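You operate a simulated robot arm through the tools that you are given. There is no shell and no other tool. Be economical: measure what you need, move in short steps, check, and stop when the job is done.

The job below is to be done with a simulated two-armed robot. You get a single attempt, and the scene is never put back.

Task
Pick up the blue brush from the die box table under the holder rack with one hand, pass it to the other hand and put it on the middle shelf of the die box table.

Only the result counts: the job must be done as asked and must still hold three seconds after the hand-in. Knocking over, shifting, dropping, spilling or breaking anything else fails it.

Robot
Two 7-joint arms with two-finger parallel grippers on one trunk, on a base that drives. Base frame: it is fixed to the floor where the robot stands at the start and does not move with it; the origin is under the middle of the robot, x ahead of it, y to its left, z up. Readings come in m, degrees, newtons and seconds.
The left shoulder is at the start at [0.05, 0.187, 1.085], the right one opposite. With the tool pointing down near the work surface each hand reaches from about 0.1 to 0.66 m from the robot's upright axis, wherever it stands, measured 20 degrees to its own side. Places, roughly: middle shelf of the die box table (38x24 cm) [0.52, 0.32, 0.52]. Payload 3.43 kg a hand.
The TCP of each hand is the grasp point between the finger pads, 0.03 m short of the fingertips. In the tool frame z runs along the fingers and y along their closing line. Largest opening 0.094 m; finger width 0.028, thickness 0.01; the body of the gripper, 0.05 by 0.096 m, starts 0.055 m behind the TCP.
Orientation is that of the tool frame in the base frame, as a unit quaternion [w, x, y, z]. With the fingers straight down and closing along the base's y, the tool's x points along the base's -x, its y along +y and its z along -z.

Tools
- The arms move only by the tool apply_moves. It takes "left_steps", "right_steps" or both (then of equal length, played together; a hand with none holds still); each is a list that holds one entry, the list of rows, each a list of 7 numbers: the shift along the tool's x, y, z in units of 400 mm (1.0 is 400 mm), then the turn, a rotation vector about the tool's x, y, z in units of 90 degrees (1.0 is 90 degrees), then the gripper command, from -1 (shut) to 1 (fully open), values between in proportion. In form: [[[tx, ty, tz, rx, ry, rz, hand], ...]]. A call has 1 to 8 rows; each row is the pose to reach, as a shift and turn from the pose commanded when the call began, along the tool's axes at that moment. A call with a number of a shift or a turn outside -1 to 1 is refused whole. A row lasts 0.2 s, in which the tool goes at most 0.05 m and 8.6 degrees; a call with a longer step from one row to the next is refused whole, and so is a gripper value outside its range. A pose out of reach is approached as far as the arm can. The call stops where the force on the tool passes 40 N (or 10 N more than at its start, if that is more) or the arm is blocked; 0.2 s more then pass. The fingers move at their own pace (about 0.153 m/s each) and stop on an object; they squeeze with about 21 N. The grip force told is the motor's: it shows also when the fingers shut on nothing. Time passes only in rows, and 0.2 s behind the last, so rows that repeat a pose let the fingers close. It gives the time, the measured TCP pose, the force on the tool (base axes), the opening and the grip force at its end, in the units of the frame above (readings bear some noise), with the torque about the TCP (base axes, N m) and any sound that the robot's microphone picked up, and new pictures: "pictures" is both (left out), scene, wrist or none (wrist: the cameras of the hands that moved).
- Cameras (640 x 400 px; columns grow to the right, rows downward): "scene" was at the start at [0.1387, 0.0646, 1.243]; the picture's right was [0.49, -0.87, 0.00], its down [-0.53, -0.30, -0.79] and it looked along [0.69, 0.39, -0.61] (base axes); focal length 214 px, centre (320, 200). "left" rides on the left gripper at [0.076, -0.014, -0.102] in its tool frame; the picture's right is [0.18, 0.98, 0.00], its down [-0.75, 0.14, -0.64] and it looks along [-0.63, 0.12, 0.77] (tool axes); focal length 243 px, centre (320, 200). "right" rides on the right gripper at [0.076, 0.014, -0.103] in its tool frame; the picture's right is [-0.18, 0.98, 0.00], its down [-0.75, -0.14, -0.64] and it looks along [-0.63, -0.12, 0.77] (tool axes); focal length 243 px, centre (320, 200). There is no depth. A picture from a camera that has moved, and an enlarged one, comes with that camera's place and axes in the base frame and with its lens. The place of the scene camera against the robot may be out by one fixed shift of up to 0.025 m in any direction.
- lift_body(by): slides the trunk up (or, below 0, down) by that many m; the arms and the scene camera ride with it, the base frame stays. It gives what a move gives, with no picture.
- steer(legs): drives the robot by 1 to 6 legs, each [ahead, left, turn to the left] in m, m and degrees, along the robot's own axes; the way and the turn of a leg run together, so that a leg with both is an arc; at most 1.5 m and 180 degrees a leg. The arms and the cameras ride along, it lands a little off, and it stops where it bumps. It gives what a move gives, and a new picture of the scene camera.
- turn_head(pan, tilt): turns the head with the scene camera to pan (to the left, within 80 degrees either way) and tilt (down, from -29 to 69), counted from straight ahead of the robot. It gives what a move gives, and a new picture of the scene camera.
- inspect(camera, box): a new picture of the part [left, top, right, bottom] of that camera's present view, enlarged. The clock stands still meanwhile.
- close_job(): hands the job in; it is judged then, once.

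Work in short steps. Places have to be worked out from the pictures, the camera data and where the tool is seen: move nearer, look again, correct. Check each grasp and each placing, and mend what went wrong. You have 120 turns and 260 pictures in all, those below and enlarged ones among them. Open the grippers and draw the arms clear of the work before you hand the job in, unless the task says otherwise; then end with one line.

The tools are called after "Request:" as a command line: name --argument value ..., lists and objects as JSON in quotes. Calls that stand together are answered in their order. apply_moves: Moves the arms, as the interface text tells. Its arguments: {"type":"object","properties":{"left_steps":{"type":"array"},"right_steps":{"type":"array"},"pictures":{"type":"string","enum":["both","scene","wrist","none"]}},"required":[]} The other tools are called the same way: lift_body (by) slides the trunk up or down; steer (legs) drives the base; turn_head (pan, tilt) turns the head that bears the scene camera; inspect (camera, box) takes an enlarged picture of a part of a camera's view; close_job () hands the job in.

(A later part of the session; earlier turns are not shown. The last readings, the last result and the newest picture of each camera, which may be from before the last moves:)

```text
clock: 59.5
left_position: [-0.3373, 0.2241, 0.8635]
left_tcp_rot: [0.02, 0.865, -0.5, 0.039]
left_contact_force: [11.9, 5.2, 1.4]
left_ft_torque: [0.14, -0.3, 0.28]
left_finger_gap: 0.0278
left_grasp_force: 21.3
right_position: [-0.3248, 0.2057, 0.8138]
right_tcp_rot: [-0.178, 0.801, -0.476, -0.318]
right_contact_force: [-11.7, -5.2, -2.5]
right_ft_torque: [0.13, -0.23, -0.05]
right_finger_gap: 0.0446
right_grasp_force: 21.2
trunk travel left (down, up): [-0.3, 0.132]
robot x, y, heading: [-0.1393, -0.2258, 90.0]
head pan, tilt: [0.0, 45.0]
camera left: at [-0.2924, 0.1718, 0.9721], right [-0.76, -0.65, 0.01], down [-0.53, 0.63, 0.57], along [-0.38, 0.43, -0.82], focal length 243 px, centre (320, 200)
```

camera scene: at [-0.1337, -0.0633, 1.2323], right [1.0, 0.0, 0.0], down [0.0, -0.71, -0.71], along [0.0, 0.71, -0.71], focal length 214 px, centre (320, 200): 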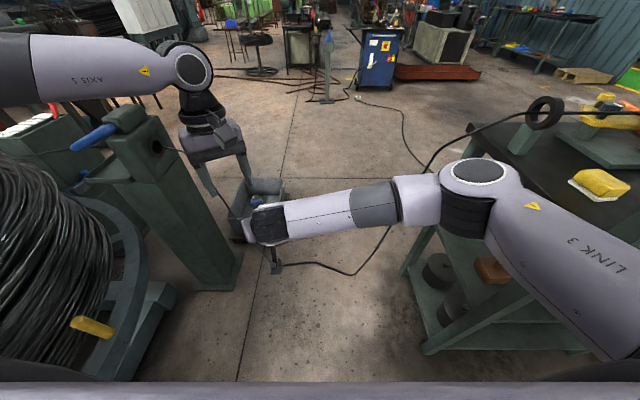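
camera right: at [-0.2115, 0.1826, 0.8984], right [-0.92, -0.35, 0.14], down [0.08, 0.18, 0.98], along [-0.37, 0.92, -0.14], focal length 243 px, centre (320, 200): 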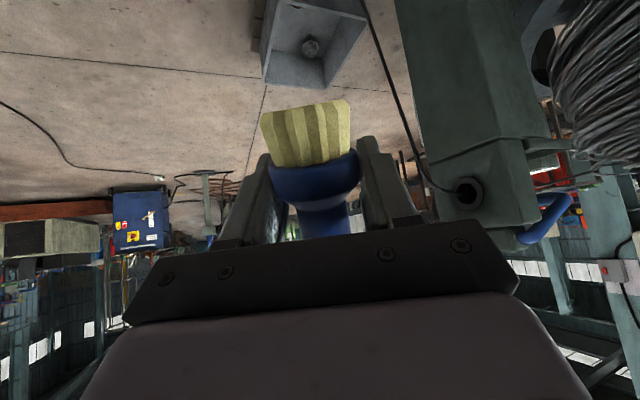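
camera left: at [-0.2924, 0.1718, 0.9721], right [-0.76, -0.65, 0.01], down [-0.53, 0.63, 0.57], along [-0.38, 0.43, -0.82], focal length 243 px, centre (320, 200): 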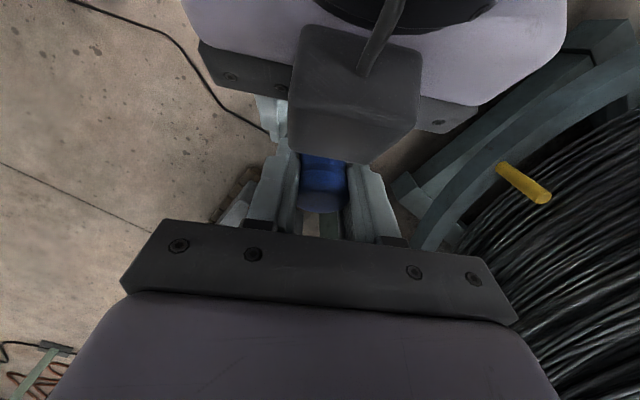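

Both hands hold it (left 27.8 mm, 21 N). Now I'll open the right and back it off perpendicular to the brush, slightly downward.

Request:
apply_moves --right_steps '[[[0, 0, 0, 0, 0, 0, 0], [0, 0, 0, 0, 0, 0, 1], [0, 0, 0, 0, 0, 0, 1], [0.04, 0, -0.06, 0, 0, 0, 1], [0.08, 0, -0.125, 0, 0, 0, 1], [0.11, 0, -0.185, 0, 0, 0, 1]]]'

```text
clock: 60.9
left_position: [-0.3368, 0.223, 0.8622]
left_tcp_rot: [0.022, 0.864, -0.501, 0.038]
left_contact_force: [-0.6, 0.3, 0.4]
left_ft_torque: [0.04, 0.02, -0.01]
left_finger_gap: 0.0277
left_grasp_force: 20.6
right_position: [-0.2842, 0.134, 0.8375]
right_tcp_rot: [-0.178, 0.8, -0.477, -0.317]
right_contact_force: [0.1, -0.1, 0.1]
right_ft_torque: [0.0, -0.02, 0.0]
right_finger_gap: 0.0942
right_grasp_force: 0.1
trunk travel left (down, up): [-0.3, 0.132]
robot x, y, heading: [-0.1368, -0.2269, 90.5]
head pan, tilt: [0.0, 45.0]
camera scene: at [-0.1336, -0.0635, 1.2323], right [1.0, 0.0, 0.0], down [0.0, -0.71, -0.71], along [0.0, 0.71, -0.71], focal length 214 px, centre (320, 200)
camera right: at [-0.2335, 0.0172, 0.8624], right [-0.92, -0.35, 0.14], down [0.08, 0.18, 0.98], along [-0.37, 0.92, -0.14], focal length 243 px, centre (320, 200)
```

scene: 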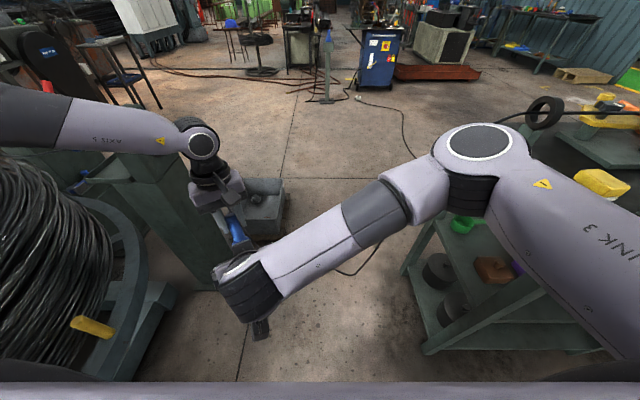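
right: 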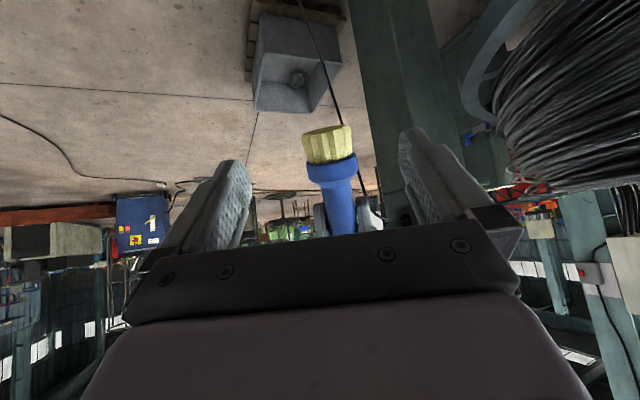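

Transfer done: the left holds the brush and the right is free. Moving the right off to its side and pitching it down again.

Request:
apply_moves --right_steps '[[[0.001, -0.1, -0.037, 0, 0.05, 0, 1], [0.002, -0.2, -0.075, 0, 0.14, 0, 1], [0.004, -0.3, -0.112, 0, 0.23, 0, 1], [0.005, -0.4, -0.15, 0, 0.32, 0, 1], [0.006, -0.5, -0.187, 0, 0.4, 0, 1]]]' --pictures "scene"

```text
clock: 62.1
left_position: [-0.338, 0.223, 0.8613]
left_tcp_rot: [0.022, 0.866, -0.499, 0.037]
left_contact_force: [0.1, 0.1, 0.6]
left_ft_torque: [0.03, -0.01, 0.02]
left_finger_gap: 0.0274
left_grasp_force: 21.4
right_position: [-0.0821, 0.1835, 0.8873]
right_tcp_rot: [-0.021, 0.86, -0.507, -0.055]
right_contact_force: [-0.2, -1.2, 0.0]
right_ft_torque: [-0.02, -0.01, -0.01]
right_finger_gap: 0.0943
right_grasp_force: 0.1
trunk travel left (down, up): [-0.3, 0.132]
robot x, y, heading: [-0.1389, -0.2259, 90.3]
head pan, tilt: [0.0, 45.0]
camera scene: at [-0.1334, -0.0633, 1.2323], right [1.0, 0.0, 0.0], down [0.0, -0.71, -0.71], along [0.0, 0.71, -0.71], focal length 214 px, centre (320, 200)
```

scene: 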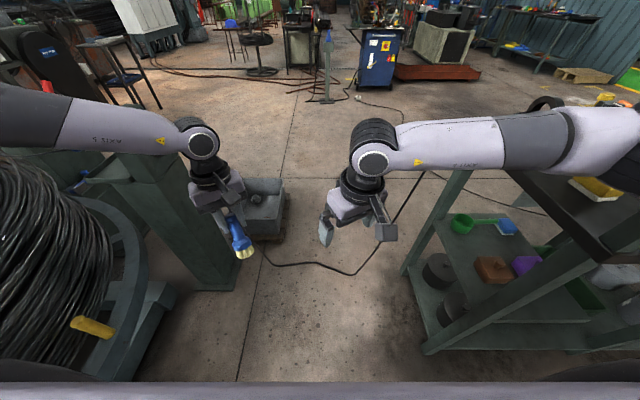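

The brush is securely in the left. I'll tuck the right hand back to its earlier side pose.

Request:
apply_moves --right_steps '[[[0.05, -0.04, -0.084, 0, 0, 0.04, 1], [0.11, -0.08, -0.168, 0, 0, 0.08, 1], [0.18, -0.12, -0.252, 0, 0, 0.12, 1], [0.25, -0.15, -0.336, 0, 0, 0.16, 1], [0.32, -0.16, -0.42, 0, 0, 0.2, 1], [0.39, -0.16, -0.504, 0, 0, 0.24, 1], [0.46, -0.16, -0.588, 0, 0, 0.28, 1], [0.53, -0.16, -0.67, 0, 0, 0.32, 1]]]' --pictures "scene"

Request:
inspect --camera "scene" --box '[380, 170, 640, 360]'

```text
clock: 63.9
left_position: [-0.3384, 0.2235, 0.8629]
left_tcp_rot: [0.022, 0.865, -0.499, 0.038]
left_contact_force: [0.5, -0.3, 0.5]
left_ft_torque: [0.05, -0.01, 0.0]
left_finger_gap: 0.0268
left_grasp_force: 21.4
right_position: [0.0937, 0.0049, 1.129]
right_tcp_rot: [0.009, -0.705, 0.707, 0.058]
right_contact_force: [0.2, -0.3, 0.4]
right_ft_torque: [0.03, -0.02, -0.02]
right_finger_gap: 0.094
right_grasp_force: 0.1
trunk travel left (down, up): [-0.3, 0.132]
robot x, y, heading: [-0.1375, -0.2247, 90.1]
head pan, tilt: [0.0, 45.0]
camera scene: at [-0.1336, -0.0638, 1.2323], right [1.0, 0.0, 0.0], down [0.0, -0.71, -0.71], along [0.0, 0.71, -0.71], focal length 214 px, centre (320, 200)
```

scene: 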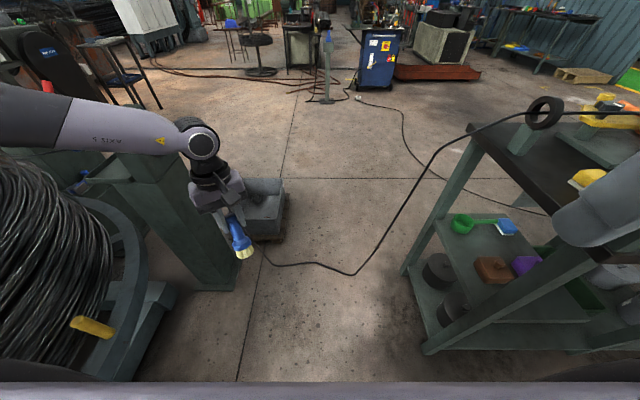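

```text
2.11 times, centred on (510, 265) of scene
camera zoom: at [-0.1336, -0.0638, 1.2323], right [1.0, 0.0, 0.0], down [0.0, -0.71, -0.71], along [0.0, 0.71, -0.71], focal length 452 px, centre (-80, 63)
```

zoom: 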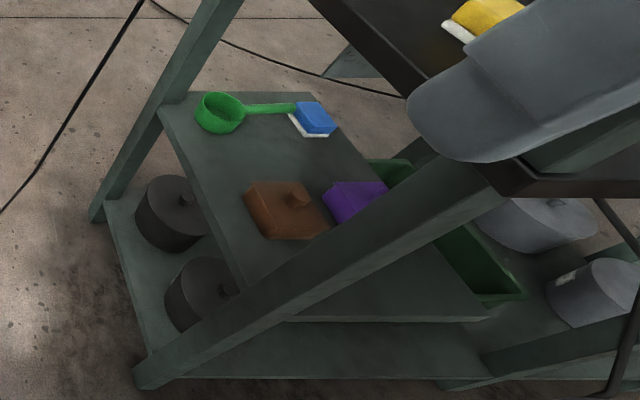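

The shelf is clearly seen: a free strip lies along its near (right) edge at y≈0.14–0.25, x≈0.42–0.64, in front of the brown and purple boxes. I'll place the brush there standing, from the corridor side. First a strafe right 0.2 to clear the cable stand, then tuck the left.

Request:
steer --legs '[[-0.05, -0.2, 0]]'

Request:
apply_moves --left_steps '[[[0.055, 0.059, -0.033, 0, 0, 0, -1], [0.11, 0.118, -0.066, 0, 0, 0, -1], [0.166, 0.177, -0.1, 0, 0, 0, -1], [0.222, 0.236, -0.13, 0, 0, 0, -1], [0.278, 0.295, -0.164, 0, 0, 0, -1], [0.333, 0.355, -0.197, 0, 0, 0, -1]]]' --pictures "both"

```text
clock: 66.2
left_position: [-0.1373, 0.1739, 0.8625]
left_tcp_rot: [0.022, 0.865, -0.5, 0.037]
left_contact_force: [-0.8, 0.6, -0.6]
left_ft_torque: [0.02, 0.01, 0.01]
left_finger_gap: 0.0269
left_grasp_force: 21.0
right_position: [0.2931, -0.0435, 1.129]
right_tcp_rot: [0.008, -0.705, 0.707, 0.058]
right_contact_force: [0.6, -0.1, -0.6]
right_ft_torque: [-0.01, -0.01, 0.0]
right_finger_gap: 0.094
right_grasp_force: 0.1
trunk travel left (down, up): [-0.3, 0.132]
robot x, y, heading: [0.063, -0.2748, 90.5]
head pan, tilt: [0.0, 45.0]
camera scene: at [0.0667, -0.1125, 1.2323], right [1.0, 0.0, 0.0], down [0.0, -0.71, -0.71], along [0.0, 0.71, -0.71], focal length 214 px, centre (320, 200)
```

scene: 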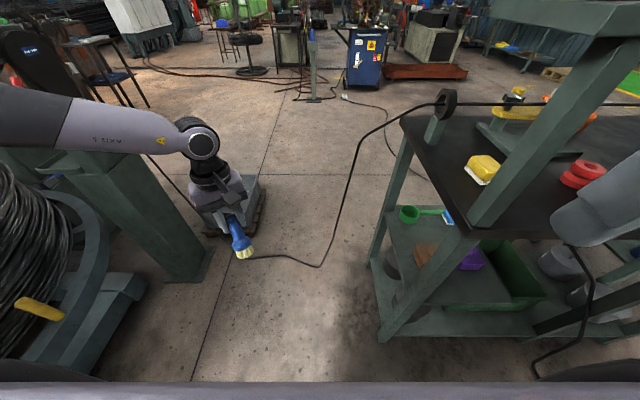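

```text
clock: 67.7
left_position: [-0.1977, -0.0077, 0.9535]
left_tcp_rot: [0.021, 0.865, -0.499, 0.038]
left_contact_force: [-0.2, 0.3, -0.5]
left_ft_torque: [0.03, 0.0, 0.03]
left_finger_gap: 0.0267
left_grasp_force: 21.0
right_position: [0.2935, -0.0447, 1.1286]
right_tcp_rot: [-0.008, 0.706, -0.706, -0.058]
right_contact_force: [-0.1, -0.5, 0.3]
right_ft_torque: [-0.01, 0.02, 0.03]
right_finger_gap: 0.0938
right_grasp_force: 0.1
trunk travel left (down, up): [-0.3, 0.132]
robot x, y, heading: [0.065, -0.2734, 90.0]
head pan, tilt: [0.0, 45.0]
camera scene: at [0.0663, -0.1128, 1.2323], right [1.0, 0.0, 0.0], down [0.0, -0.71, -0.71], along [0.0, 0.71, -0.71], focal length 214 px, centre (320, 200)
camera left: at [-0.1536, -0.0593, 1.0617], right [-0.76, -0.65, 0.02], down [-0.53, 0.63, 0.57], along [-0.38, 0.43, -0.82], focal length 243 px, centre (320, 200)
```

scene: 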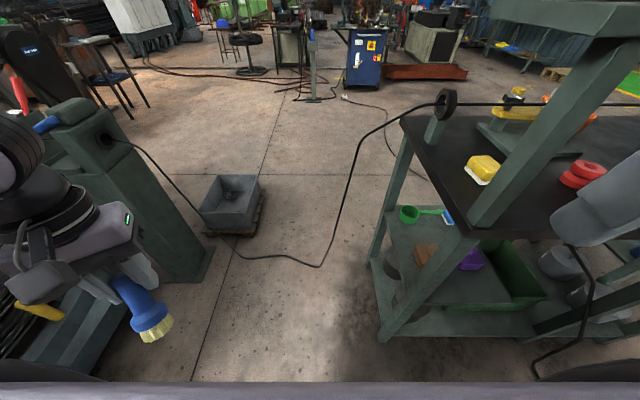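
left: 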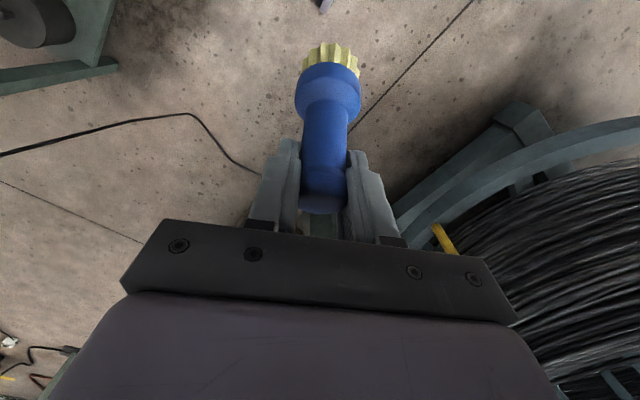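

Grasp looks solid and matches my model of the brush in the hand. Strafing right 0.5 m along the table to in front of the shelf strip.

Request:
steer --legs '[[0, -0.25, 0], [0, -0.25, 0]]'

```text
clock: 72.8
left_position: [0.3027, -0.0039, 0.953]
left_tcp_rot: [0.021, 0.865, -0.5, 0.038]
left_contact_force: [0.1, 0.0, -0.9]
left_ft_torque: [0.01, 0.0, -0.03]
left_finger_gap: 0.0266
left_grasp_force: 20.5
right_position: [0.7942, -0.0434, 1.1283]
right_tcp_rot: [0.008, -0.705, 0.707, 0.058]
right_contact_force: [-0.2, 0.5, -0.7]
right_ft_torque: [-0.01, 0.0, 0.01]
right_finger_gap: 0.0939
right_grasp_force: 0.0
trunk travel left (down, up): [-0.3, 0.132]
robot x, y, heading: [0.5607, -0.273, 89.8]
head pan, tilt: [0.0, 45.0]
camera scene: at [0.5669, -0.111, 1.2323], right [1.0, 0.0, 0.0], down [0.0, -0.71, -0.71], along [0.0, 0.71, -0.71], focal length 214 px, centre (320, 200)
```

scene: 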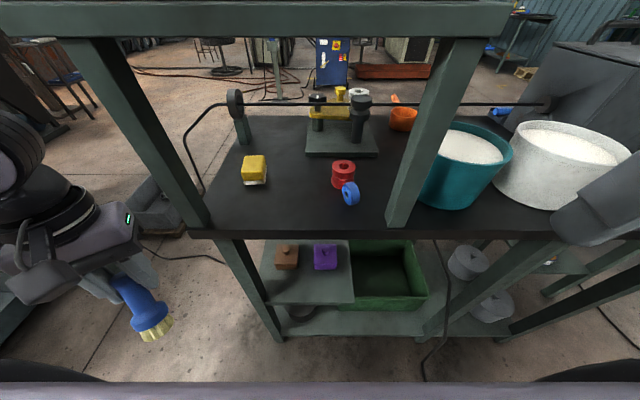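

Good stance. Lowering the trunk 0.3 m (both hands are clear of the table edge).

Request:
lift_body --by -0.28

Request:
turn_head --pan 10 --tilt 40

```text
clock: 75.7
left_position: [0.3021, -0.0055, 0.6722]
left_tcp_rot: [0.022, 0.865, -0.501, 0.037]
left_contact_force: [0.5, 0.3, -1.0]
left_ft_torque: [0.03, 0.02, -0.02]
left_finger_gap: 0.0267
left_grasp_force: 21.2
right_position: [0.7938, -0.0425, 0.8483]
right_tcp_rot: [0.008, -0.704, 0.707, 0.059]
right_contact_force: [0.5, 0.1, -0.5]
right_ft_torque: [0.0, -0.02, -0.02]
right_finger_gap: 0.094
right_grasp_force: 0.1
trunk travel left (down, up): [-0.02, 0.412]
robot x, y, heading: [0.5597, -0.274, 90.1]
head pan, tilt: [0.0, 45.0]
```

```text
clock: 76.4
left_position: [0.3041, -0.0051, 0.6714]
left_tcp_rot: [0.022, 0.865, -0.501, 0.037]
left_contact_force: [0.4, -0.7, -1.1]
left_ft_torque: [0.02, -0.02, 0.04]
left_finger_gap: 0.0266
left_grasp_force: 21.0
right_position: [0.7941, -0.0421, 0.849]
right_tcp_rot: [0.009, -0.705, 0.707, 0.059]
right_contact_force: [0.8, 0.0, 0.7]
right_ft_torque: [0.0, 0.03, 0.01]
right_finger_gap: 0.0939
right_grasp_force: 0.1
trunk travel left (down, up): [-0.02, 0.412]
robot x, y, heading: [0.5582, -0.273, 90.1]
head pan, tilt: [10.0, 40.0]
camera scene: at [0.5521, -0.1087, 0.9595], right [0.98, 0.17, 0.0], down [0.11, -0.63, -0.77], along [-0.13, 0.75, -0.64], focal length 214 px, centre (320, 200)
```

scene: 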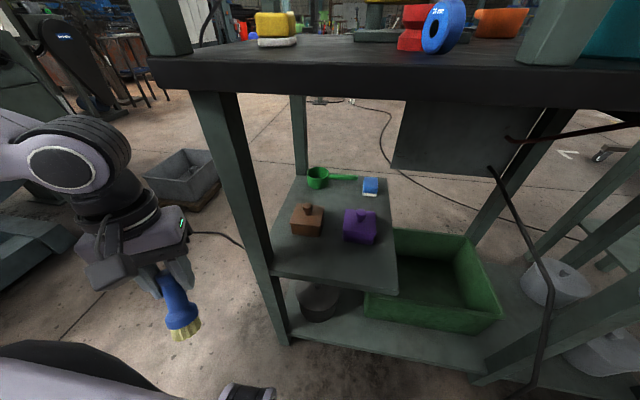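

Excellent view of the shelf: free strip y≈0.13–0.245 between x≈0.41 and 0.67. I'll turn the left hand so the brush is upright and bring it in front of the strip, still outside the edge.

Request:
apply_moves --left_steps '[[[0.04, -0.09, -0.012, 0.008, -0.067, 0.044, -1], [0.08, -0.185, -0.025, 0.016, -0.134, 0.088, -1], [0.11, -0.28, -0.037, 0.024, -0.2, 0.132, -1], [0.135, -0.38, -0.05, 0.032, -0.267, 0.176, -1], [0.14, -0.48, -0.06, 0.04, -0.334, 0.22, -1]]]'

```text
clock: 77.6
left_position: [0.427, 0.0087, 0.7144]
left_tcp_rot: [-0.133, 0.756, -0.621, -0.158]
left_contact_force: [-0.3, -0.8, -1.7]
left_ft_torque: [0.01, 0.04, 0.0]
left_finger_gap: 0.0263
left_grasp_force: 20.9
left hand out of reach, approached as far as the arm can: row 4, 5
right_position: [0.7932, -0.0416, 0.8484]
right_tcp_rot: [0.009, -0.704, 0.708, 0.059]
right_contact_force: [0.7, -0.3, -0.3]
right_ft_torque: [-0.01, 0.0, 0.02]
right_finger_gap: 0.094
right_grasp_force: 0.0
trunk travel left (down, up): [-0.02, 0.412]
robot x, y, heading: [0.5608, -0.2716, 90.0]
head pan, tilt: [10.0, 40.0]
camera scene: at [0.5519, -0.1085, 0.9595], right [0.98, 0.17, 0.0], down [0.11, -0.63, -0.77], along [-0.13, 0.75, -0.64], focal length 214 px, centre (320, 200)
camera left: at [0.4612, -0.0974, 0.7781], right [-0.93, -0.35, -0.08], down [-0.23, 0.39, 0.89], along [-0.28, 0.85, -0.45], focal length 243 px, centre (320, 200)
```

scene: 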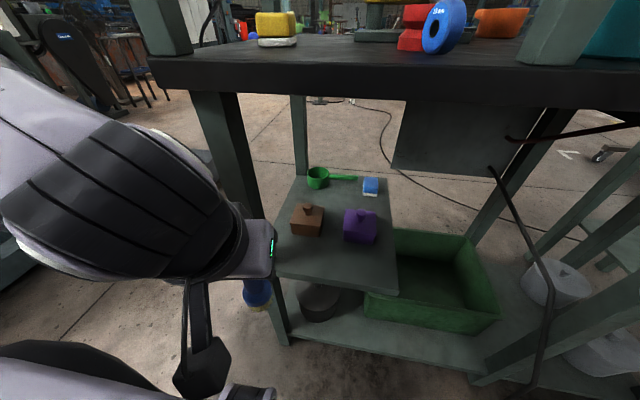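
left: 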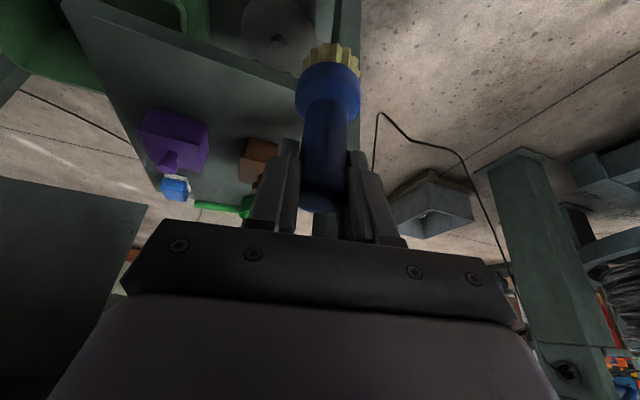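

The left is at its lateral limit; the brush is upright now. A 6 cm strafe right brings the hand in line with the free spot.

Request:
steer --legs '[[0, -0.065, 0]]'

```text
clock: 78.8
left_position: [0.4912, 0.0097, 0.7135]
left_tcp_rot: [-0.133, 0.756, -0.622, -0.156]
left_contact_force: [-0.8, 0.3, -1.6]
left_ft_torque: [0.0, 0.0, 0.02]
left_finger_gap: 0.0265
left_grasp_force: 20.8
right_position: [0.858, -0.0432, 0.8477]
right_tcp_rot: [0.009, -0.704, 0.707, 0.059]
right_contact_force: [0.2, -0.3, 0.8]
right_ft_torque: [0.0, -0.02, -0.02]
right_finger_gap: 0.0939
right_grasp_force: 0.1
trunk travel left (down, up): [-0.02, 0.412]
robot x, y, heading: [0.6245, -0.2693, 90.0]
head pan, tilt: [10.0, 40.0]
camera scene: at [0.6159, -0.1086, 0.9596], right [0.98, 0.17, 0.0], down [0.11, -0.63, -0.77], along [-0.13, 0.75, -0.64], focal length 214 px, centre (320, 200)
```

scene: 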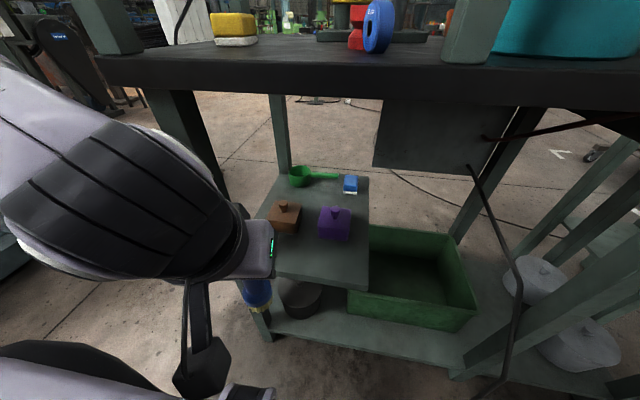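

Aligned at x≈0.49. I'll lower to ~2.5 cm above shelf level (outside the edge) and then move part-way in.

Request:
apply_moves --left_steps '[[[0.038, 0, 0.085, 0, 0, 0, -1], [0.076, 0.001, 0.171, 0, 0, 0, -1], [-0.02, -0.025, 0.214, 0, 0, 0, -1], [-0.1, -0.05, 0.252, 0, 0, 0, -1]]]'

```text
clock: 79.8
left_position: [0.4884, 0.0877, 0.639]
left_tcp_rot: [-0.133, 0.756, -0.622, -0.156]
left_contact_force: [0.1, 0.5, -1.1]
left_ft_torque: [0.03, 0.02, -0.04]
left_finger_gap: 0.0266
left_grasp_force: 21.0
left hand out of reach, approached as far as the arm can: row 1, 2, 3, 4
right_position: [0.8582, -0.0427, 0.8479]
right_tcp_rot: [0.008, -0.705, 0.707, 0.059]
right_contact_force: [-0.2, 0.0, -0.2]
right_ft_torque: [0.01, 0.0, -0.01]
right_finger_gap: 0.0939
right_grasp_force: 0.1
trunk travel left (down, up): [-0.02, 0.412]
robot x, y, heading: [0.6264, -0.2773, 90.7]
head pan, tilt: [10.0, 40.0]
camera scene: at [0.6159, -0.1086, 0.9596], right [0.98, 0.17, 0.0], down [0.11, -0.63, -0.77], along [-0.13, 0.75, -0.64], focal length 214 px, centre (320, 200)
camera left: at [0.5221, -0.0185, 0.7037], right [-0.93, -0.35, -0.08], down [-0.23, 0.4, 0.89], along [-0.28, 0.85, -0.45], focal length 243 px, centre (320, 200)
```

scene: 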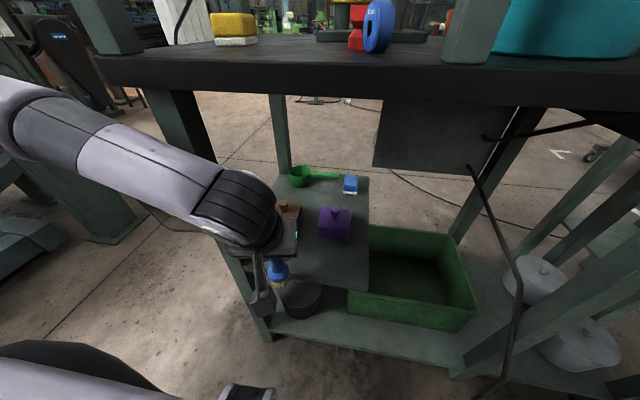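
left: 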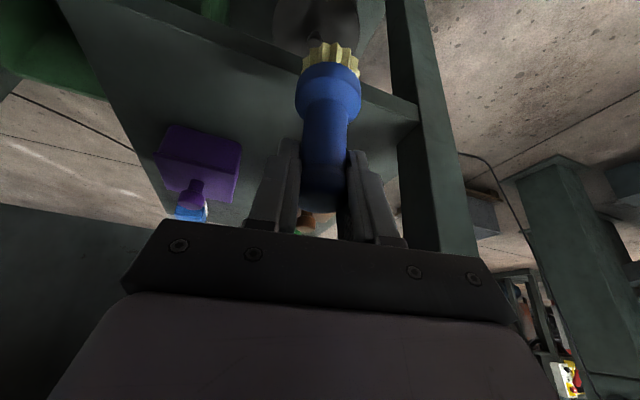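

The bent elbow would come near the front leg if I push in from here. Raising the trunk stretches the arm and pulls the elbow away from the table, so I'll withdraw, raise the trunk, and come down from there.

Request:
apply_moves --left_steps '[[[0.07, 0.015, -0.031, 0, 0, 0, -1], [0.14, 0.03, -0.062, 0, 0, 0, -1], [0.2, 0.043, -0.089, 0, 0, 0, -1]]]' --pictures "none"

Request:
lift_body --by 0.28

```text
clock: 80.6
left_position: [0.4849, 0.0321, 0.651]
left_tcp_rot: [-0.132, 0.756, -0.621, -0.157]
left_contact_force: [-0.1, -0.6, -1.6]
left_ft_torque: [0.0, 0.0, -0.02]
left_finger_gap: 0.0263
left_grasp_force: 20.5
left hand out of reach, approached as far as the arm can: row 2, 3
right_position: [0.8578, -0.042, 0.848]
right_tcp_rot: [0.009, -0.704, 0.707, 0.059]
right_contact_force: [0.8, -0.6, 0.2]
right_ft_torque: [-0.02, 0.02, -0.01]
right_finger_gap: 0.0941
right_grasp_force: 0.1
trunk travel left (down, up): [-0.02, 0.412]
robot x, y, heading: [0.6278, -0.2757, 89.8]
head pan, tilt: [10.0, 40.0]
```

```text
clock: 83.5
left_position: [0.4864, 0.0325, 0.9307]
left_tcp_rot: [-0.133, 0.757, -0.621, -0.157]
left_contact_force: [-0.4, -0.1, -1.0]
left_ft_torque: [-0.02, 0.01, 0.02]
left_finger_gap: 0.0266
left_grasp_force: 20.9
right_position: [0.8572, -0.0428, 1.1292]
right_tcp_rot: [0.009, -0.705, 0.707, 0.059]
right_contact_force: [-0.8, -0.4, 0.1]
right_ft_torque: [-0.04, 0.02, 0.01]
right_finger_gap: 0.094
right_grasp_force: 0.0
trunk travel left (down, up): [-0.3, 0.132]
robot x, y, heading: [0.6256, -0.2751, 90.2]
head pan, tilt: [10.0, 40.0]
```

Now lowering the hand back to z≈0.65 outside the edge with the trunk at mid-height.

Request:
apply_moves --left_steps '[[[0.06, 0.003, 0.08, 0, 0, 0, -1], [0.11, 0.006, 0.17, 0, 0, 0, -1], [0.155, 0.01, 0.26, 0, 0, 0, -1], [0.2, 0.012, 0.35, 0, 0, 0, -1], [0.245, 0.014, 0.44, 0, 0, 0, -1], [0.29, 0.014, 0.53, 0, 0, 0, -1], [0.328, 0.014, 0.62, 0, 0, 0, -1]]]'

```text
clock: 85.1
left_position: [0.3897, 0.0373, 0.7808]
left_tcp_rot: [-0.132, 0.757, -0.621, -0.154]
left_contact_force: [0.6, 0.7, -0.6]
left_ft_torque: [-0.02, 0.03, 0.0]
left_finger_gap: 0.0265
left_grasp_force: 20.8
left hand out of reach, approached as far as the arm can: row 1, 2, 3, 4, 5, 6, 7
right_position: [0.8576, -0.0431, 1.1282]
right_tcp_rot: [0.01, -0.705, 0.707, 0.059]
right_contact_force: [-0.8, 0.0, -0.4]
right_ft_torque: [-0.02, 0.03, 0.01]
right_finger_gap: 0.0942
right_grasp_force: 0.1
trunk travel left (down, up): [-0.3, 0.132]
robot x, y, heading: [0.6261, -0.2728, 89.9]
head pan, tilt: [10.0, 40.0]
camera scene: at [0.616, -0.1086, 1.2396], right [0.98, 0.17, 0.0], down [0.11, -0.63, -0.77], along [-0.13, 0.75, -0.64], focal length 214 px, centre (320, 200)
camera left: at [0.425, -0.0697, 0.8453], right [-0.93, -0.35, -0.08], down [-0.23, 0.4, 0.89], along [-0.28, 0.85, -0.45], focal length 243 px, centre (320, 200)
```

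scene: 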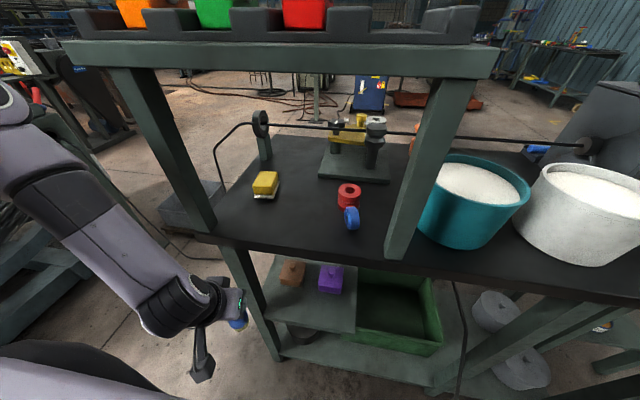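
left: 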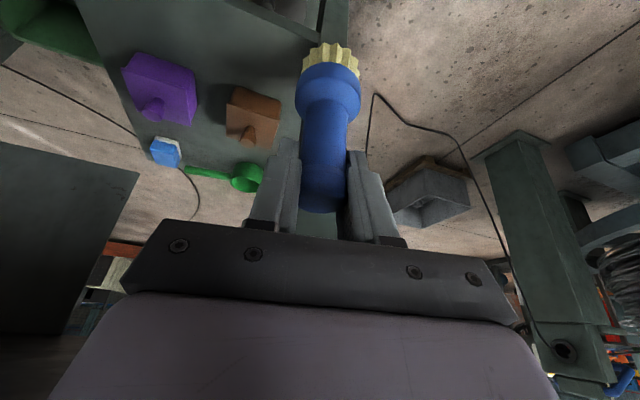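

The left cannot go inward with its outward yaw; earlier, inward yaw gave it more inward range. I'll yaw the hand 35° inward and move it right to test this.

Request:
apply_moves --left_steps '[[[0.016, -0.037, -0.007, 0.031, 0.001, 0.071, -1], [0.032, -0.075, -0.013, 0.062, 0.001, 0.143, -1], [0.049, -0.112, -0.02, 0.092, 0.002, 0.214, -1], [0.065, -0.15, -0.026, 0.123, 0.002, 0.286, -1], [0.081, -0.187, -0.033, 0.154, 0.003, 0.357, -1]]]' --pictures "scene"

```text
clock: 86.3
left_position: [0.4535, 0.0292, 0.7967]
left_tcp_rot: [0.171, -0.534, 0.821, 0.109]
left_contact_force: [-1.7, 0.1, -1.2]
left_ft_torque: [0.0, 0.01, 0.0]
left_finger_gap: 0.0264
left_grasp_force: 21.2
left hand out of reach, approached as far as the arm can: row 1, 2, 3, 4, 5
right_position: [0.8583, -0.0422, 1.1294]
right_tcp_rot: [0.009, -0.705, 0.707, 0.059]
right_contact_force: [0.1, -0.1, 0.1]
right_ft_torque: [-0.04, -0.01, -0.01]
right_finger_gap: 0.0938
right_grasp_force: 0.1
trunk travel left (down, up): [-0.3, 0.132]
robot x, y, heading: [0.6259, -0.2707, 90.2]
head pan, tilt: [10.0, 40.0]
camera scene: at [0.6159, -0.1086, 1.2395], right [0.98, 0.17, 0.0], down [0.11, -0.63, -0.77], along [-0.13, 0.75, -0.64], focal length 214 px, centre (320, 200)
```

scene: 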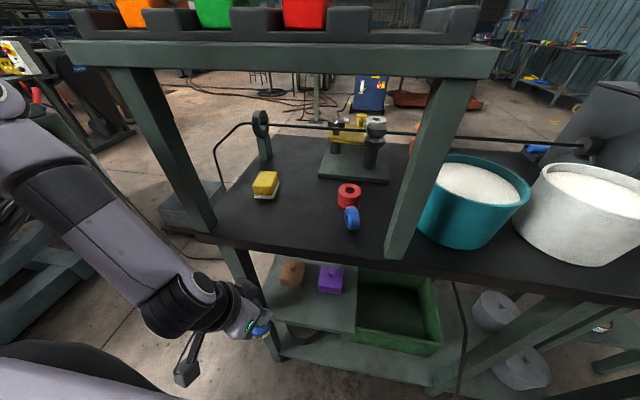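

That didn't free it. The trunk-low pose worked well for the hand, and on re-measuring, the forearm there rose at y≈0, clear of the leg. I'll go back to that: raise the hand, restore the yaw, then lower the trunk.

Request:
apply_moves --left_steps '[[[-0.02, 0, -0.073, -0.031, 0, -0.071, -1], [-0.04, 0, -0.146, -0.062, 0, -0.143, -1], [-0.06, 0, -0.22, -0.092, -0.001, -0.214, -1], [-0.08, 0, -0.293, -0.123, -0.001, -0.286, -1], [-0.098, 0, -0.366, -0.154, -0.002, -0.357, -1]]]' --pictures "none"

```text
clock: 87.5
left_position: [0.4584, 0.0423, 0.9561]
left_tcp_rot: [-0.131, 0.757, -0.621, -0.155]
left_contact_force: [-0.3, 0.4, -0.7]
left_ft_torque: [0.04, 0.04, 0.01]
left_finger_gap: 0.0263
left_grasp_force: 21.2
left hand out of reach, approached as far as the arm can: row 1, 2, 3, 4, 5
right_position: [0.8591, -0.0435, 1.1291]
right_tcp_rot: [0.009, -0.704, 0.707, 0.059]
right_contact_force: [0.7, -0.1, 0.1]
right_ft_torque: [0.0, -0.02, 0.05]
right_finger_gap: 0.0941
right_grasp_force: 0.0
trunk travel left (down, up): [-0.3, 0.132]
robot x, y, heading: [0.6241, -0.2708, 90.0]
head pan, tilt: [10.0, 40.0]
```

Small base nudge: back 1.5 cm and right 5 cm, then trunk down.

Request:
steer --legs '[[-0.015, -0.05, 0]]'

Request:
lift_body --by -0.298

Request:
inspect --camera "scene" --box '[0, 40, 440, 400]'

```text
clock: 88.6
left_position: [0.5087, 0.0344, 0.9557]
left_tcp_rot: [-0.131, 0.756, -0.623, -0.154]
left_contact_force: [0.0, 0.7, -0.7]
left_ft_torque: [-0.02, -0.03, 0.01]
left_finger_gap: 0.0265
left_grasp_force: 21.4
right_position: [0.9058, -0.0533, 1.1276]
right_tcp_rot: [0.01, -0.703, 0.709, 0.059]
right_contact_force: [-0.2, -0.6, -0.5]
right_ft_torque: [-0.01, 0.01, 0.01]
right_finger_gap: 0.094
right_grasp_force: 0.1
trunk travel left (down, up): [-0.3, 0.132]
robot x, y, heading: [0.6756, -0.282, 90.0]
head pan, tilt: [10.0, 40.0]
camera scene: at [0.665, -0.1181, 1.2396], right [0.99, 0.17, 0.0], down [0.11, -0.63, -0.77], along [-0.13, 0.75, -0.64], focal length 214 px, centre (320, 200)
```

scene: 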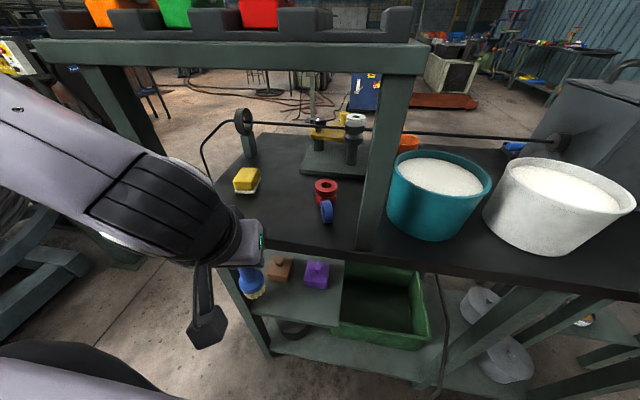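

```text
clock: 91.6
left_position: [0.5084, 0.0341, 0.6569]
left_tcp_rot: [-0.131, 0.756, -0.622, -0.155]
left_contact_force: [-0.5, 0.1, -0.5]
left_ft_torque: [-0.01, -0.04, 0.0]
left_finger_gap: 0.0263
left_grasp_force: 21.2
right_position: [0.9074, -0.0524, 0.8308]
right_tcp_rot: [0.009, -0.704, 0.708, 0.06]
right_contact_force: [0.2, 0.6, -0.2]
right_ft_torque: [0.02, 0.0, -0.01]
right_finger_gap: 0.094
right_grasp_force: 0.1
trunk travel left (down, up): [-0.002, 0.43]
robot x, y, heading: [0.6762, -0.2811, 90.2]
head pan, tilt: [10.0, 40.0]
```

```text
1.11 times, centred on (220, 220) of scene
camera zoom: at [0.6646, -0.1181, 0.9416], right [0.99, 0.17, 0.0], down [0.11, -0.63, -0.77], along [-0.13, 0.75, -0.64], focal length 238 px, centre (431, 178)
```

zoom: 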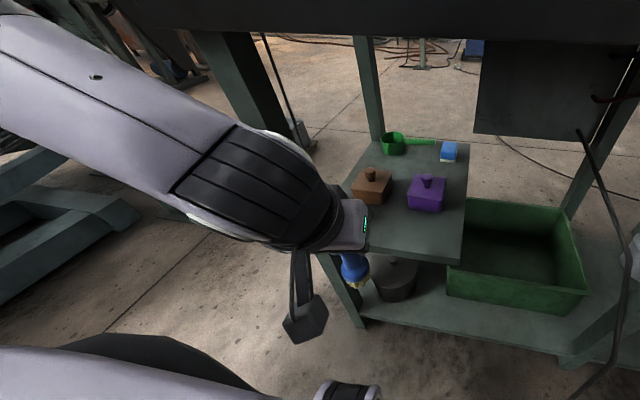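

Clear. Moving in half-way at ~2.5 cm above shelf level, then check.

Request:
apply_moves --left_steps '[[[-0.072, -0.016, 0.045, 0, 0, 0, -1], [-0.143, -0.033, 0.09, 0, 0, 0, -1]]]'

```text
clock: 92.2
left_position: [0.5078, 0.102, 0.6475]
left_tcp_rot: [-0.131, 0.755, -0.624, -0.155]
left_contact_force: [0.5, -0.1, -0.2]
left_ft_torque: [0.0, 0.0, 0.01]
left_finger_gap: 0.0263
left_grasp_force: 21.1
right_position: [0.9069, -0.0527, 0.8303]
right_tcp_rot: [0.009, -0.703, 0.709, 0.059]
right_contact_force: [-0.4, 0.6, -0.1]
right_ft_torque: [-0.02, -0.01, -0.01]
right_finger_gap: 0.0939
right_grasp_force: 0.0
trunk travel left (down, up): [-0.002, 0.43]
robot x, y, heading: [0.6763, -0.2795, 90.0]
head pan, tilt: [10.0, 40.0]
camera scene: at [0.6646, -0.1181, 0.9416], right [0.99, 0.17, 0.0], down [0.11, -0.63, -0.77], along [-0.13, 0.75, -0.64], focal length 214 px, centre (320, 200)
camera left: at [0.5419, -0.0052, 0.7119], right [-0.93, -0.35, -0.08], down [-0.23, 0.4, 0.89], along [-0.28, 0.85, -0.45], focal length 243 px, centre (320, 200)
```

scene: 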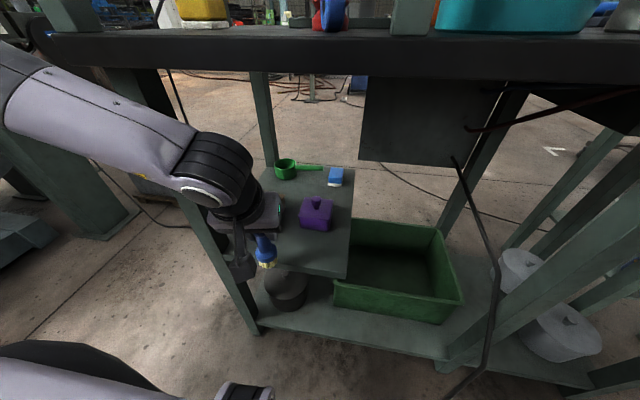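
left: 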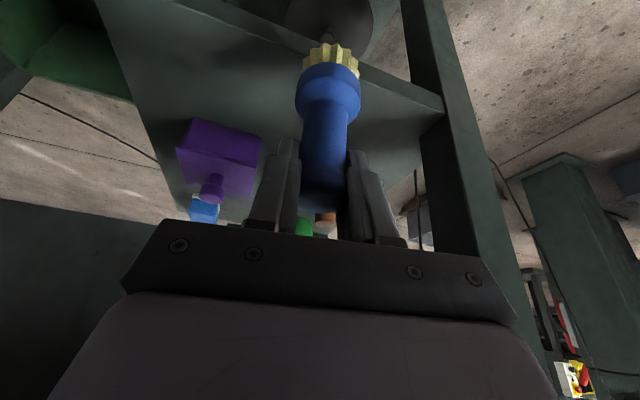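

Bristles are about at the shelf edge, no contact. To keep the forearm clear of the table edge I'll pitch the hand up ~8° (brush ends nearly upright) while moving in to TCP y≈0.16.

Request:
apply_moves --left_steps '[[[-0.038, -0.009, 0.03, 0, -0.03, 0, -1], [-0.077, -0.019, 0.061, 0, -0.06, 0, -1], [-0.115, -0.028, 0.088, 0, -0.089, 0, -1]]]'

```text
clock: 93.0
left_position: [0.5092, 0.1583, 0.6338]
left_tcp_rot: [-0.174, 0.743, -0.613, -0.207]
left_contact_force: [0.0, 0.1, -2.0]
left_ft_torque: [-0.01, -0.01, 0.02]
left_finger_gap: 0.0265
left_grasp_force: 21.6
right_position: [0.9064, -0.053, 0.8298]
right_tcp_rot: [0.009, -0.703, 0.709, 0.059]
right_contact_force: [0.2, -0.3, -0.1]
right_ft_torque: [-0.01, 0.01, 0.01]
right_finger_gap: 0.0939
right_grasp_force: 0.1
trunk travel left (down, up): [-0.002, 0.43]
robot x, y, heading: [0.6739, -0.2843, 89.8]
head pan, tilt: [10.0, 40.0]
camera scene: at [0.6646, -0.1181, 0.9416], right [0.99, 0.17, 0.0], down [0.11, -0.63, -0.77], along [-0.13, 0.75, -0.64], focal length 214 px, centre (320, 200)
camera left: at [0.5451, 0.0446, 0.6813], right [-0.93, -0.34, -0.1], down [-0.2, 0.28, 0.94], along [-0.29, 0.9, -0.33], focal length 243 px, centre (320, 200)
```

scene: 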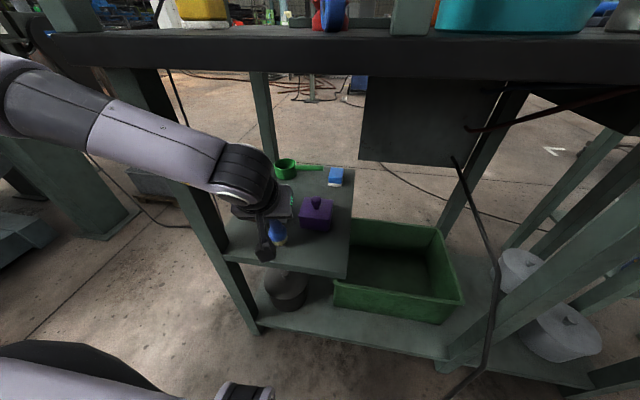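
left: 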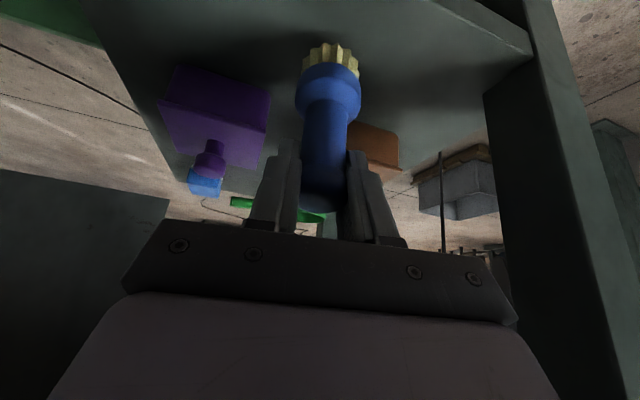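

The brush is over the shelf at ≈[0.506,0.167], bottom ≈2 cm up, clear of the boxes. Lowering gently.

Request:
apply_moves --left_steps '[[[0.01, 0, 0.016, 0, 0, 0, -1], [0.02, 0, 0.032, 0, 0, 0, -1], [0.025, 0, 0.041, 0, 0, 0, -1]]]'

```text
clock: 93.8
left_position: [0.5112, 0.1602, 0.6194]
left_tcp_rot: [-0.179, 0.742, -0.611, -0.212]
left_contact_force: [-3.1, 0.3, 30.6]
left_ft_torque: [-0.28, 0.3, 0.01]
left_finger_gap: 0.0264
left_grasp_force: 20.9
right_position: [0.9065, -0.054, 0.831]
right_tcp_rot: [0.009, -0.704, 0.708, 0.06]
right_contact_force: [-0.2, 0.4, -0.8]
right_ft_torque: [0.01, 0.02, 0.03]
right_finger_gap: 0.0938
right_grasp_force: 0.0
trunk travel left (down, up): [-0.002, 0.43]
robot x, y, heading: [0.6749, -0.2815, 89.8]
head pan, tilt: [10.0, 40.0]
camera scene: at [0.665, -0.1194, 0.9424], right [0.99, 0.17, 0.0], down [0.11, -0.63, -0.77], along [-0.13, 0.76, -0.64], focal length 214 px, centre (320, 200)
camera left: at [0.5455, 0.0456, 0.6663], right [-0.93, -0.34, -0.11], down [-0.2, 0.26, 0.94], along [-0.29, 0.9, -0.31], focal length 243 px, centre (320, 200)
```

scene: 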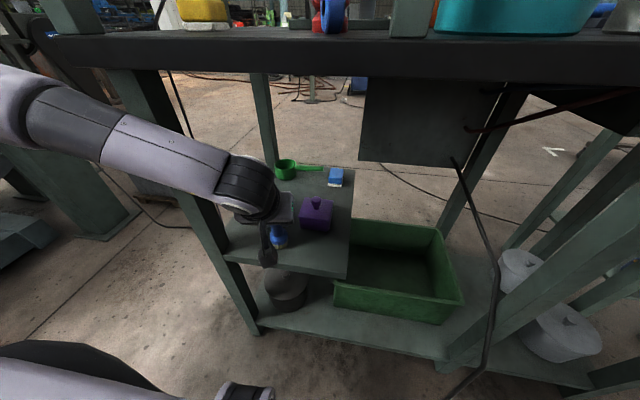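
left: 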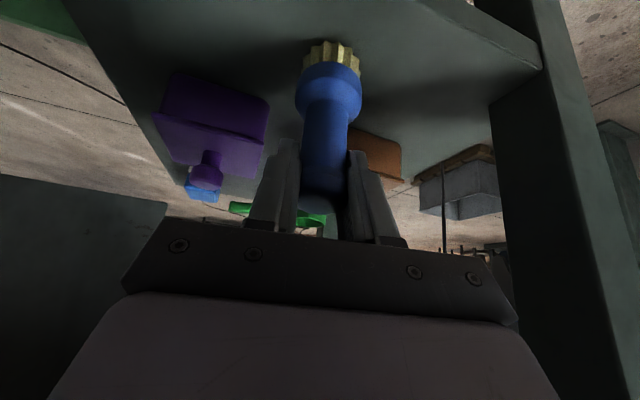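

Contact at TCP z 0.619 (shelf reached, 30 N). I'll ease up a few mm and straighten the brush by ~5°; the left view shows it ≈5 cm inside the shelf edge.

Request:
apply_moves --left_steps '[[[-0.006, 0, -0.01, 0, 0.03, 0, -1], [-0.006, 0, -0.01, 0, 0.06, 0, -1], [-0.006, 0, -0.01, 0, 0.06, 0, -1]]]' --pictures "wrist"

```text
clock: 94.6
left_position: [0.5101, 0.1579, 0.619]
left_tcp_rot: [-0.144, 0.752, -0.619, -0.171]
left_contact_force: [0.0, 1.4, 5.6]
left_ft_torque: [0.08, -0.04, -0.01]
left_finger_gap: 0.0264
left_grasp_force: 21.0
right_position: [0.9076, -0.0522, 0.8298]
right_tcp_rot: [0.01, -0.703, 0.709, 0.059]
right_contact_force: [-0.8, 0.2, 0.3]
right_ft_torque: [0.0, 0.0, -0.01]
right_finger_gap: 0.0941
right_grasp_force: 0.1
trunk travel left (down, up): [-0.002, 0.43]
robot x, y, heading: [0.6732, -0.2822, 89.8]
head pan, tilt: [10.0, 40.0]
camera left: at [0.5437, 0.049, 0.6779], right [-0.93, -0.35, -0.08], down [-0.22, 0.36, 0.91], along [-0.29, 0.86, -0.42], focal length 243 px, centre (320, 200)
```

left: 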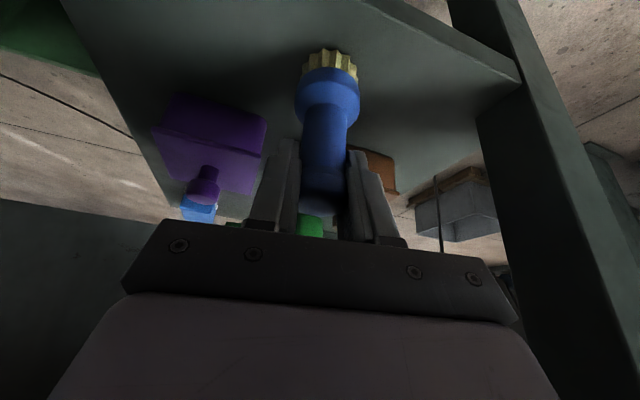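

Resting lightly (≈5 N), brush vertical. Opening the fingers.

Request:
apply_moves --left_steps '[[[0, 0, 0, 0, 0, 0, -0.3], [0, 0, 0, 0, 0, 0, 0], [0, 0, 0, 0, 0, 0, 0.5], [0, 0, 0, 0, 0, 0, 0.5]]]'

```text
clock: 95.6
left_position: [0.5093, 0.1591, 0.6182]
left_tcp_rot: [-0.145, 0.752, -0.619, -0.172]
left_contact_force: [0.1, 0.3, -0.2]
left_ft_torque: [-0.03, 0.01, -0.01]
left_finger_gap: 0.0703
left_grasp_force: 0.0
right_position: [0.9076, -0.0513, 0.8304]
right_tcp_rot: [0.009, -0.703, 0.708, 0.059]
right_contact_force: [-0.6, -1.1, -0.1]
right_ft_torque: [0.02, 0.0, -0.01]
right_finger_gap: 0.0939
right_grasp_force: 0.1
trunk travel left (down, up): [-0.002, 0.43]
robot x, y, heading: [0.6739, -0.2802, 89.7]
head pan, tilt: [10.0, 40.0]
camera scene: at [0.6646, -0.1181, 0.9416], right [0.99, 0.17, 0.0], down [0.11, -0.63, -0.77], along [-0.13, 0.75, -0.64], focal length 214 px, centre (320, 200)
camera left: at [0.5437, 0.0496, 0.6784], right [-0.93, -0.35, -0.09], down [-0.22, 0.36, 0.91], along [-0.29, 0.86, -0.41], focal length 243 px, centre (320, 200)
```

scene: 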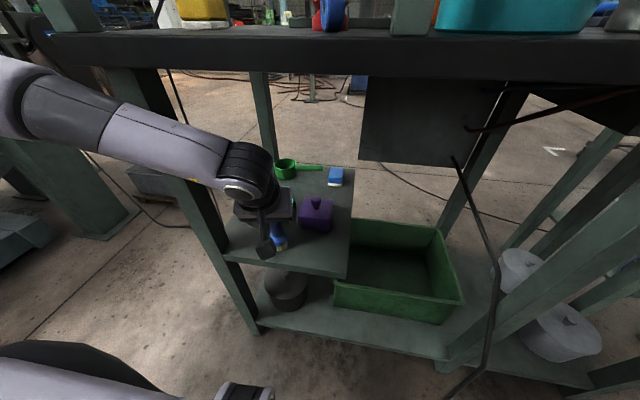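
left: 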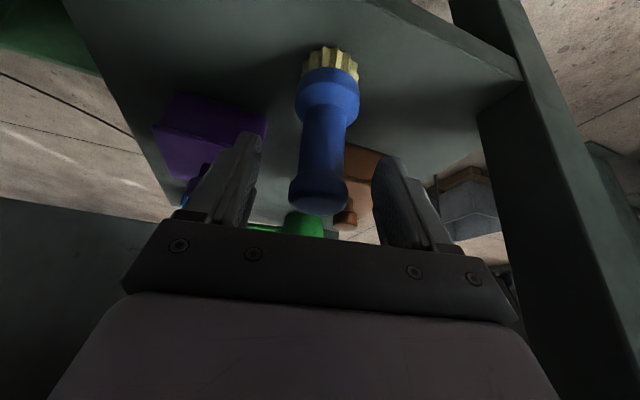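

Brush stands on its own between the open fingers. Backing straight out level, first 4 cm.

Request:
apply_moves --left_steps '[[[0.044, 0.0095, -0.021, 0, 0, 0, 0.5], [0.088, 0.019, -0.043, 0, 0, 0, 0.5]]]' --pictures "wrist"

```text
clock: 96.2
left_position: [0.5102, 0.1185, 0.6203]
left_tcp_rot: [-0.145, 0.752, -0.619, -0.173]
left_contact_force: [-0.3, 0.4, -0.6]
left_ft_torque: [0.01, -0.03, 0.01]
left_finger_gap: 0.0707
left_grasp_force: 0.0
right_position: [0.9065, -0.0518, 0.8307]
right_tcp_rot: [0.009, -0.703, 0.708, 0.059]
right_contact_force: [0.7, -0.5, 0.4]
right_ft_torque: [0.01, -0.02, 0.01]
right_finger_gap: 0.094
right_grasp_force: 0.1
trunk travel left (down, up): [-0.002, 0.43]
robot x, y, heading: [0.675, -0.2847, 89.9]
head pan, tilt: [10.0, 40.0]
camera left: at [0.5439, 0.0092, 0.6788], right [-0.93, -0.35, -0.09], down [-0.22, 0.36, 0.91], along [-0.29, 0.87, -0.41], focal length 243 px, centre (320, 200)
```

left: 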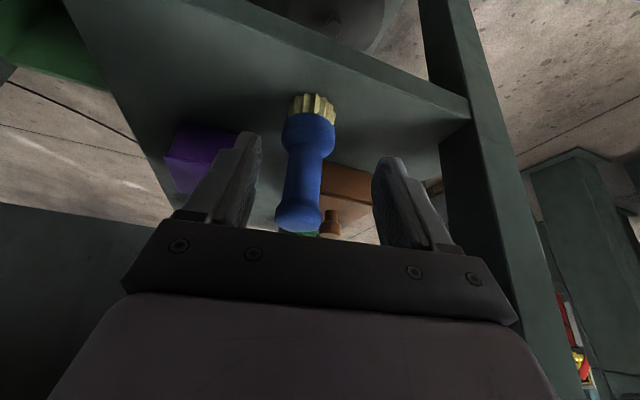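

Brush remains standing on the shelf; continuing the retreat.

Request:
apply_moves --left_steps '[[[0.066, 0.014, -0.032, 0, 0, 0, 0.5], [0.132, 0.028, -0.064, 0, 0, 0, 0.5], [0.19, 0.041, -0.092, 0, 0, 0, 0.5]]]'

```text
clock: 97.0
left_position: [0.5145, 0.0415, 0.6202]
left_tcp_rot: [-0.145, 0.752, -0.62, -0.172]
left_contact_force: [0.8, 0.4, 0.4]
left_ft_torque: [0.01, 0.02, 0.02]
left_finger_gap: 0.0705
left_grasp_force: 0.0
left hand out of reach, approached as far as the arm can: row 3
right_position: [0.9069, -0.0528, 0.8306]
right_tcp_rot: [0.009, -0.704, 0.708, 0.058]
right_contact_force: [0.7, -0.3, 0.0]
right_ft_torque: [-0.04, 0.0, 0.0]
right_finger_gap: 0.0939
right_grasp_force: 0.1
trunk travel left (down, up): [-0.002, 0.43]
robot x, y, heading: [0.678, -0.2831, 90.0]
head pan, tilt: [10.0, 40.0]
camera scene: at [0.6647, -0.1181, 0.9416], right [0.99, 0.17, 0.0], down [0.11, -0.63, -0.77], along [-0.13, 0.75, -0.64], focal length 214 px, centre (320, 200)
camera left: at [0.5494, -0.0675, 0.6791], right [-0.93, -0.35, -0.09], down [-0.22, 0.36, 0.91], along [-0.29, 0.86, -0.41], focal length 243 px, centre (320, 200)
```

scene: 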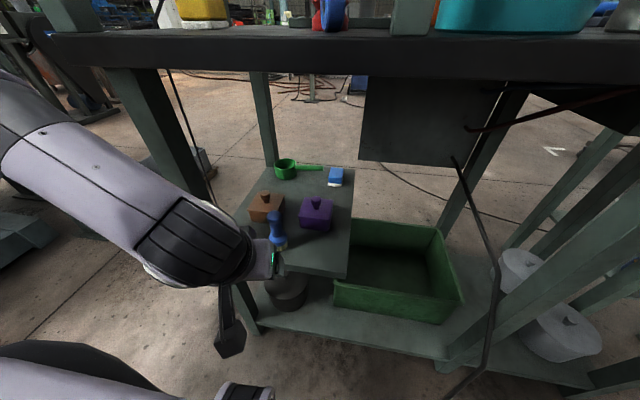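
left: 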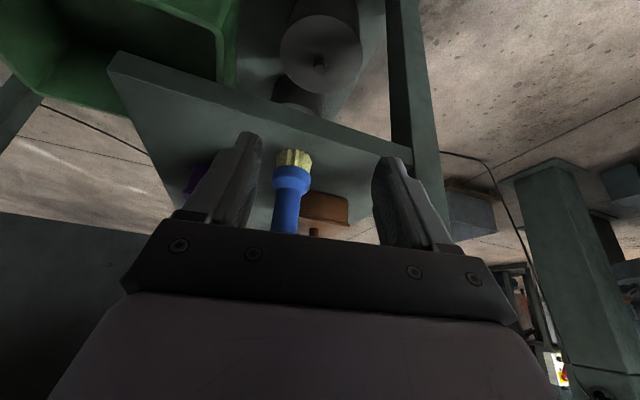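

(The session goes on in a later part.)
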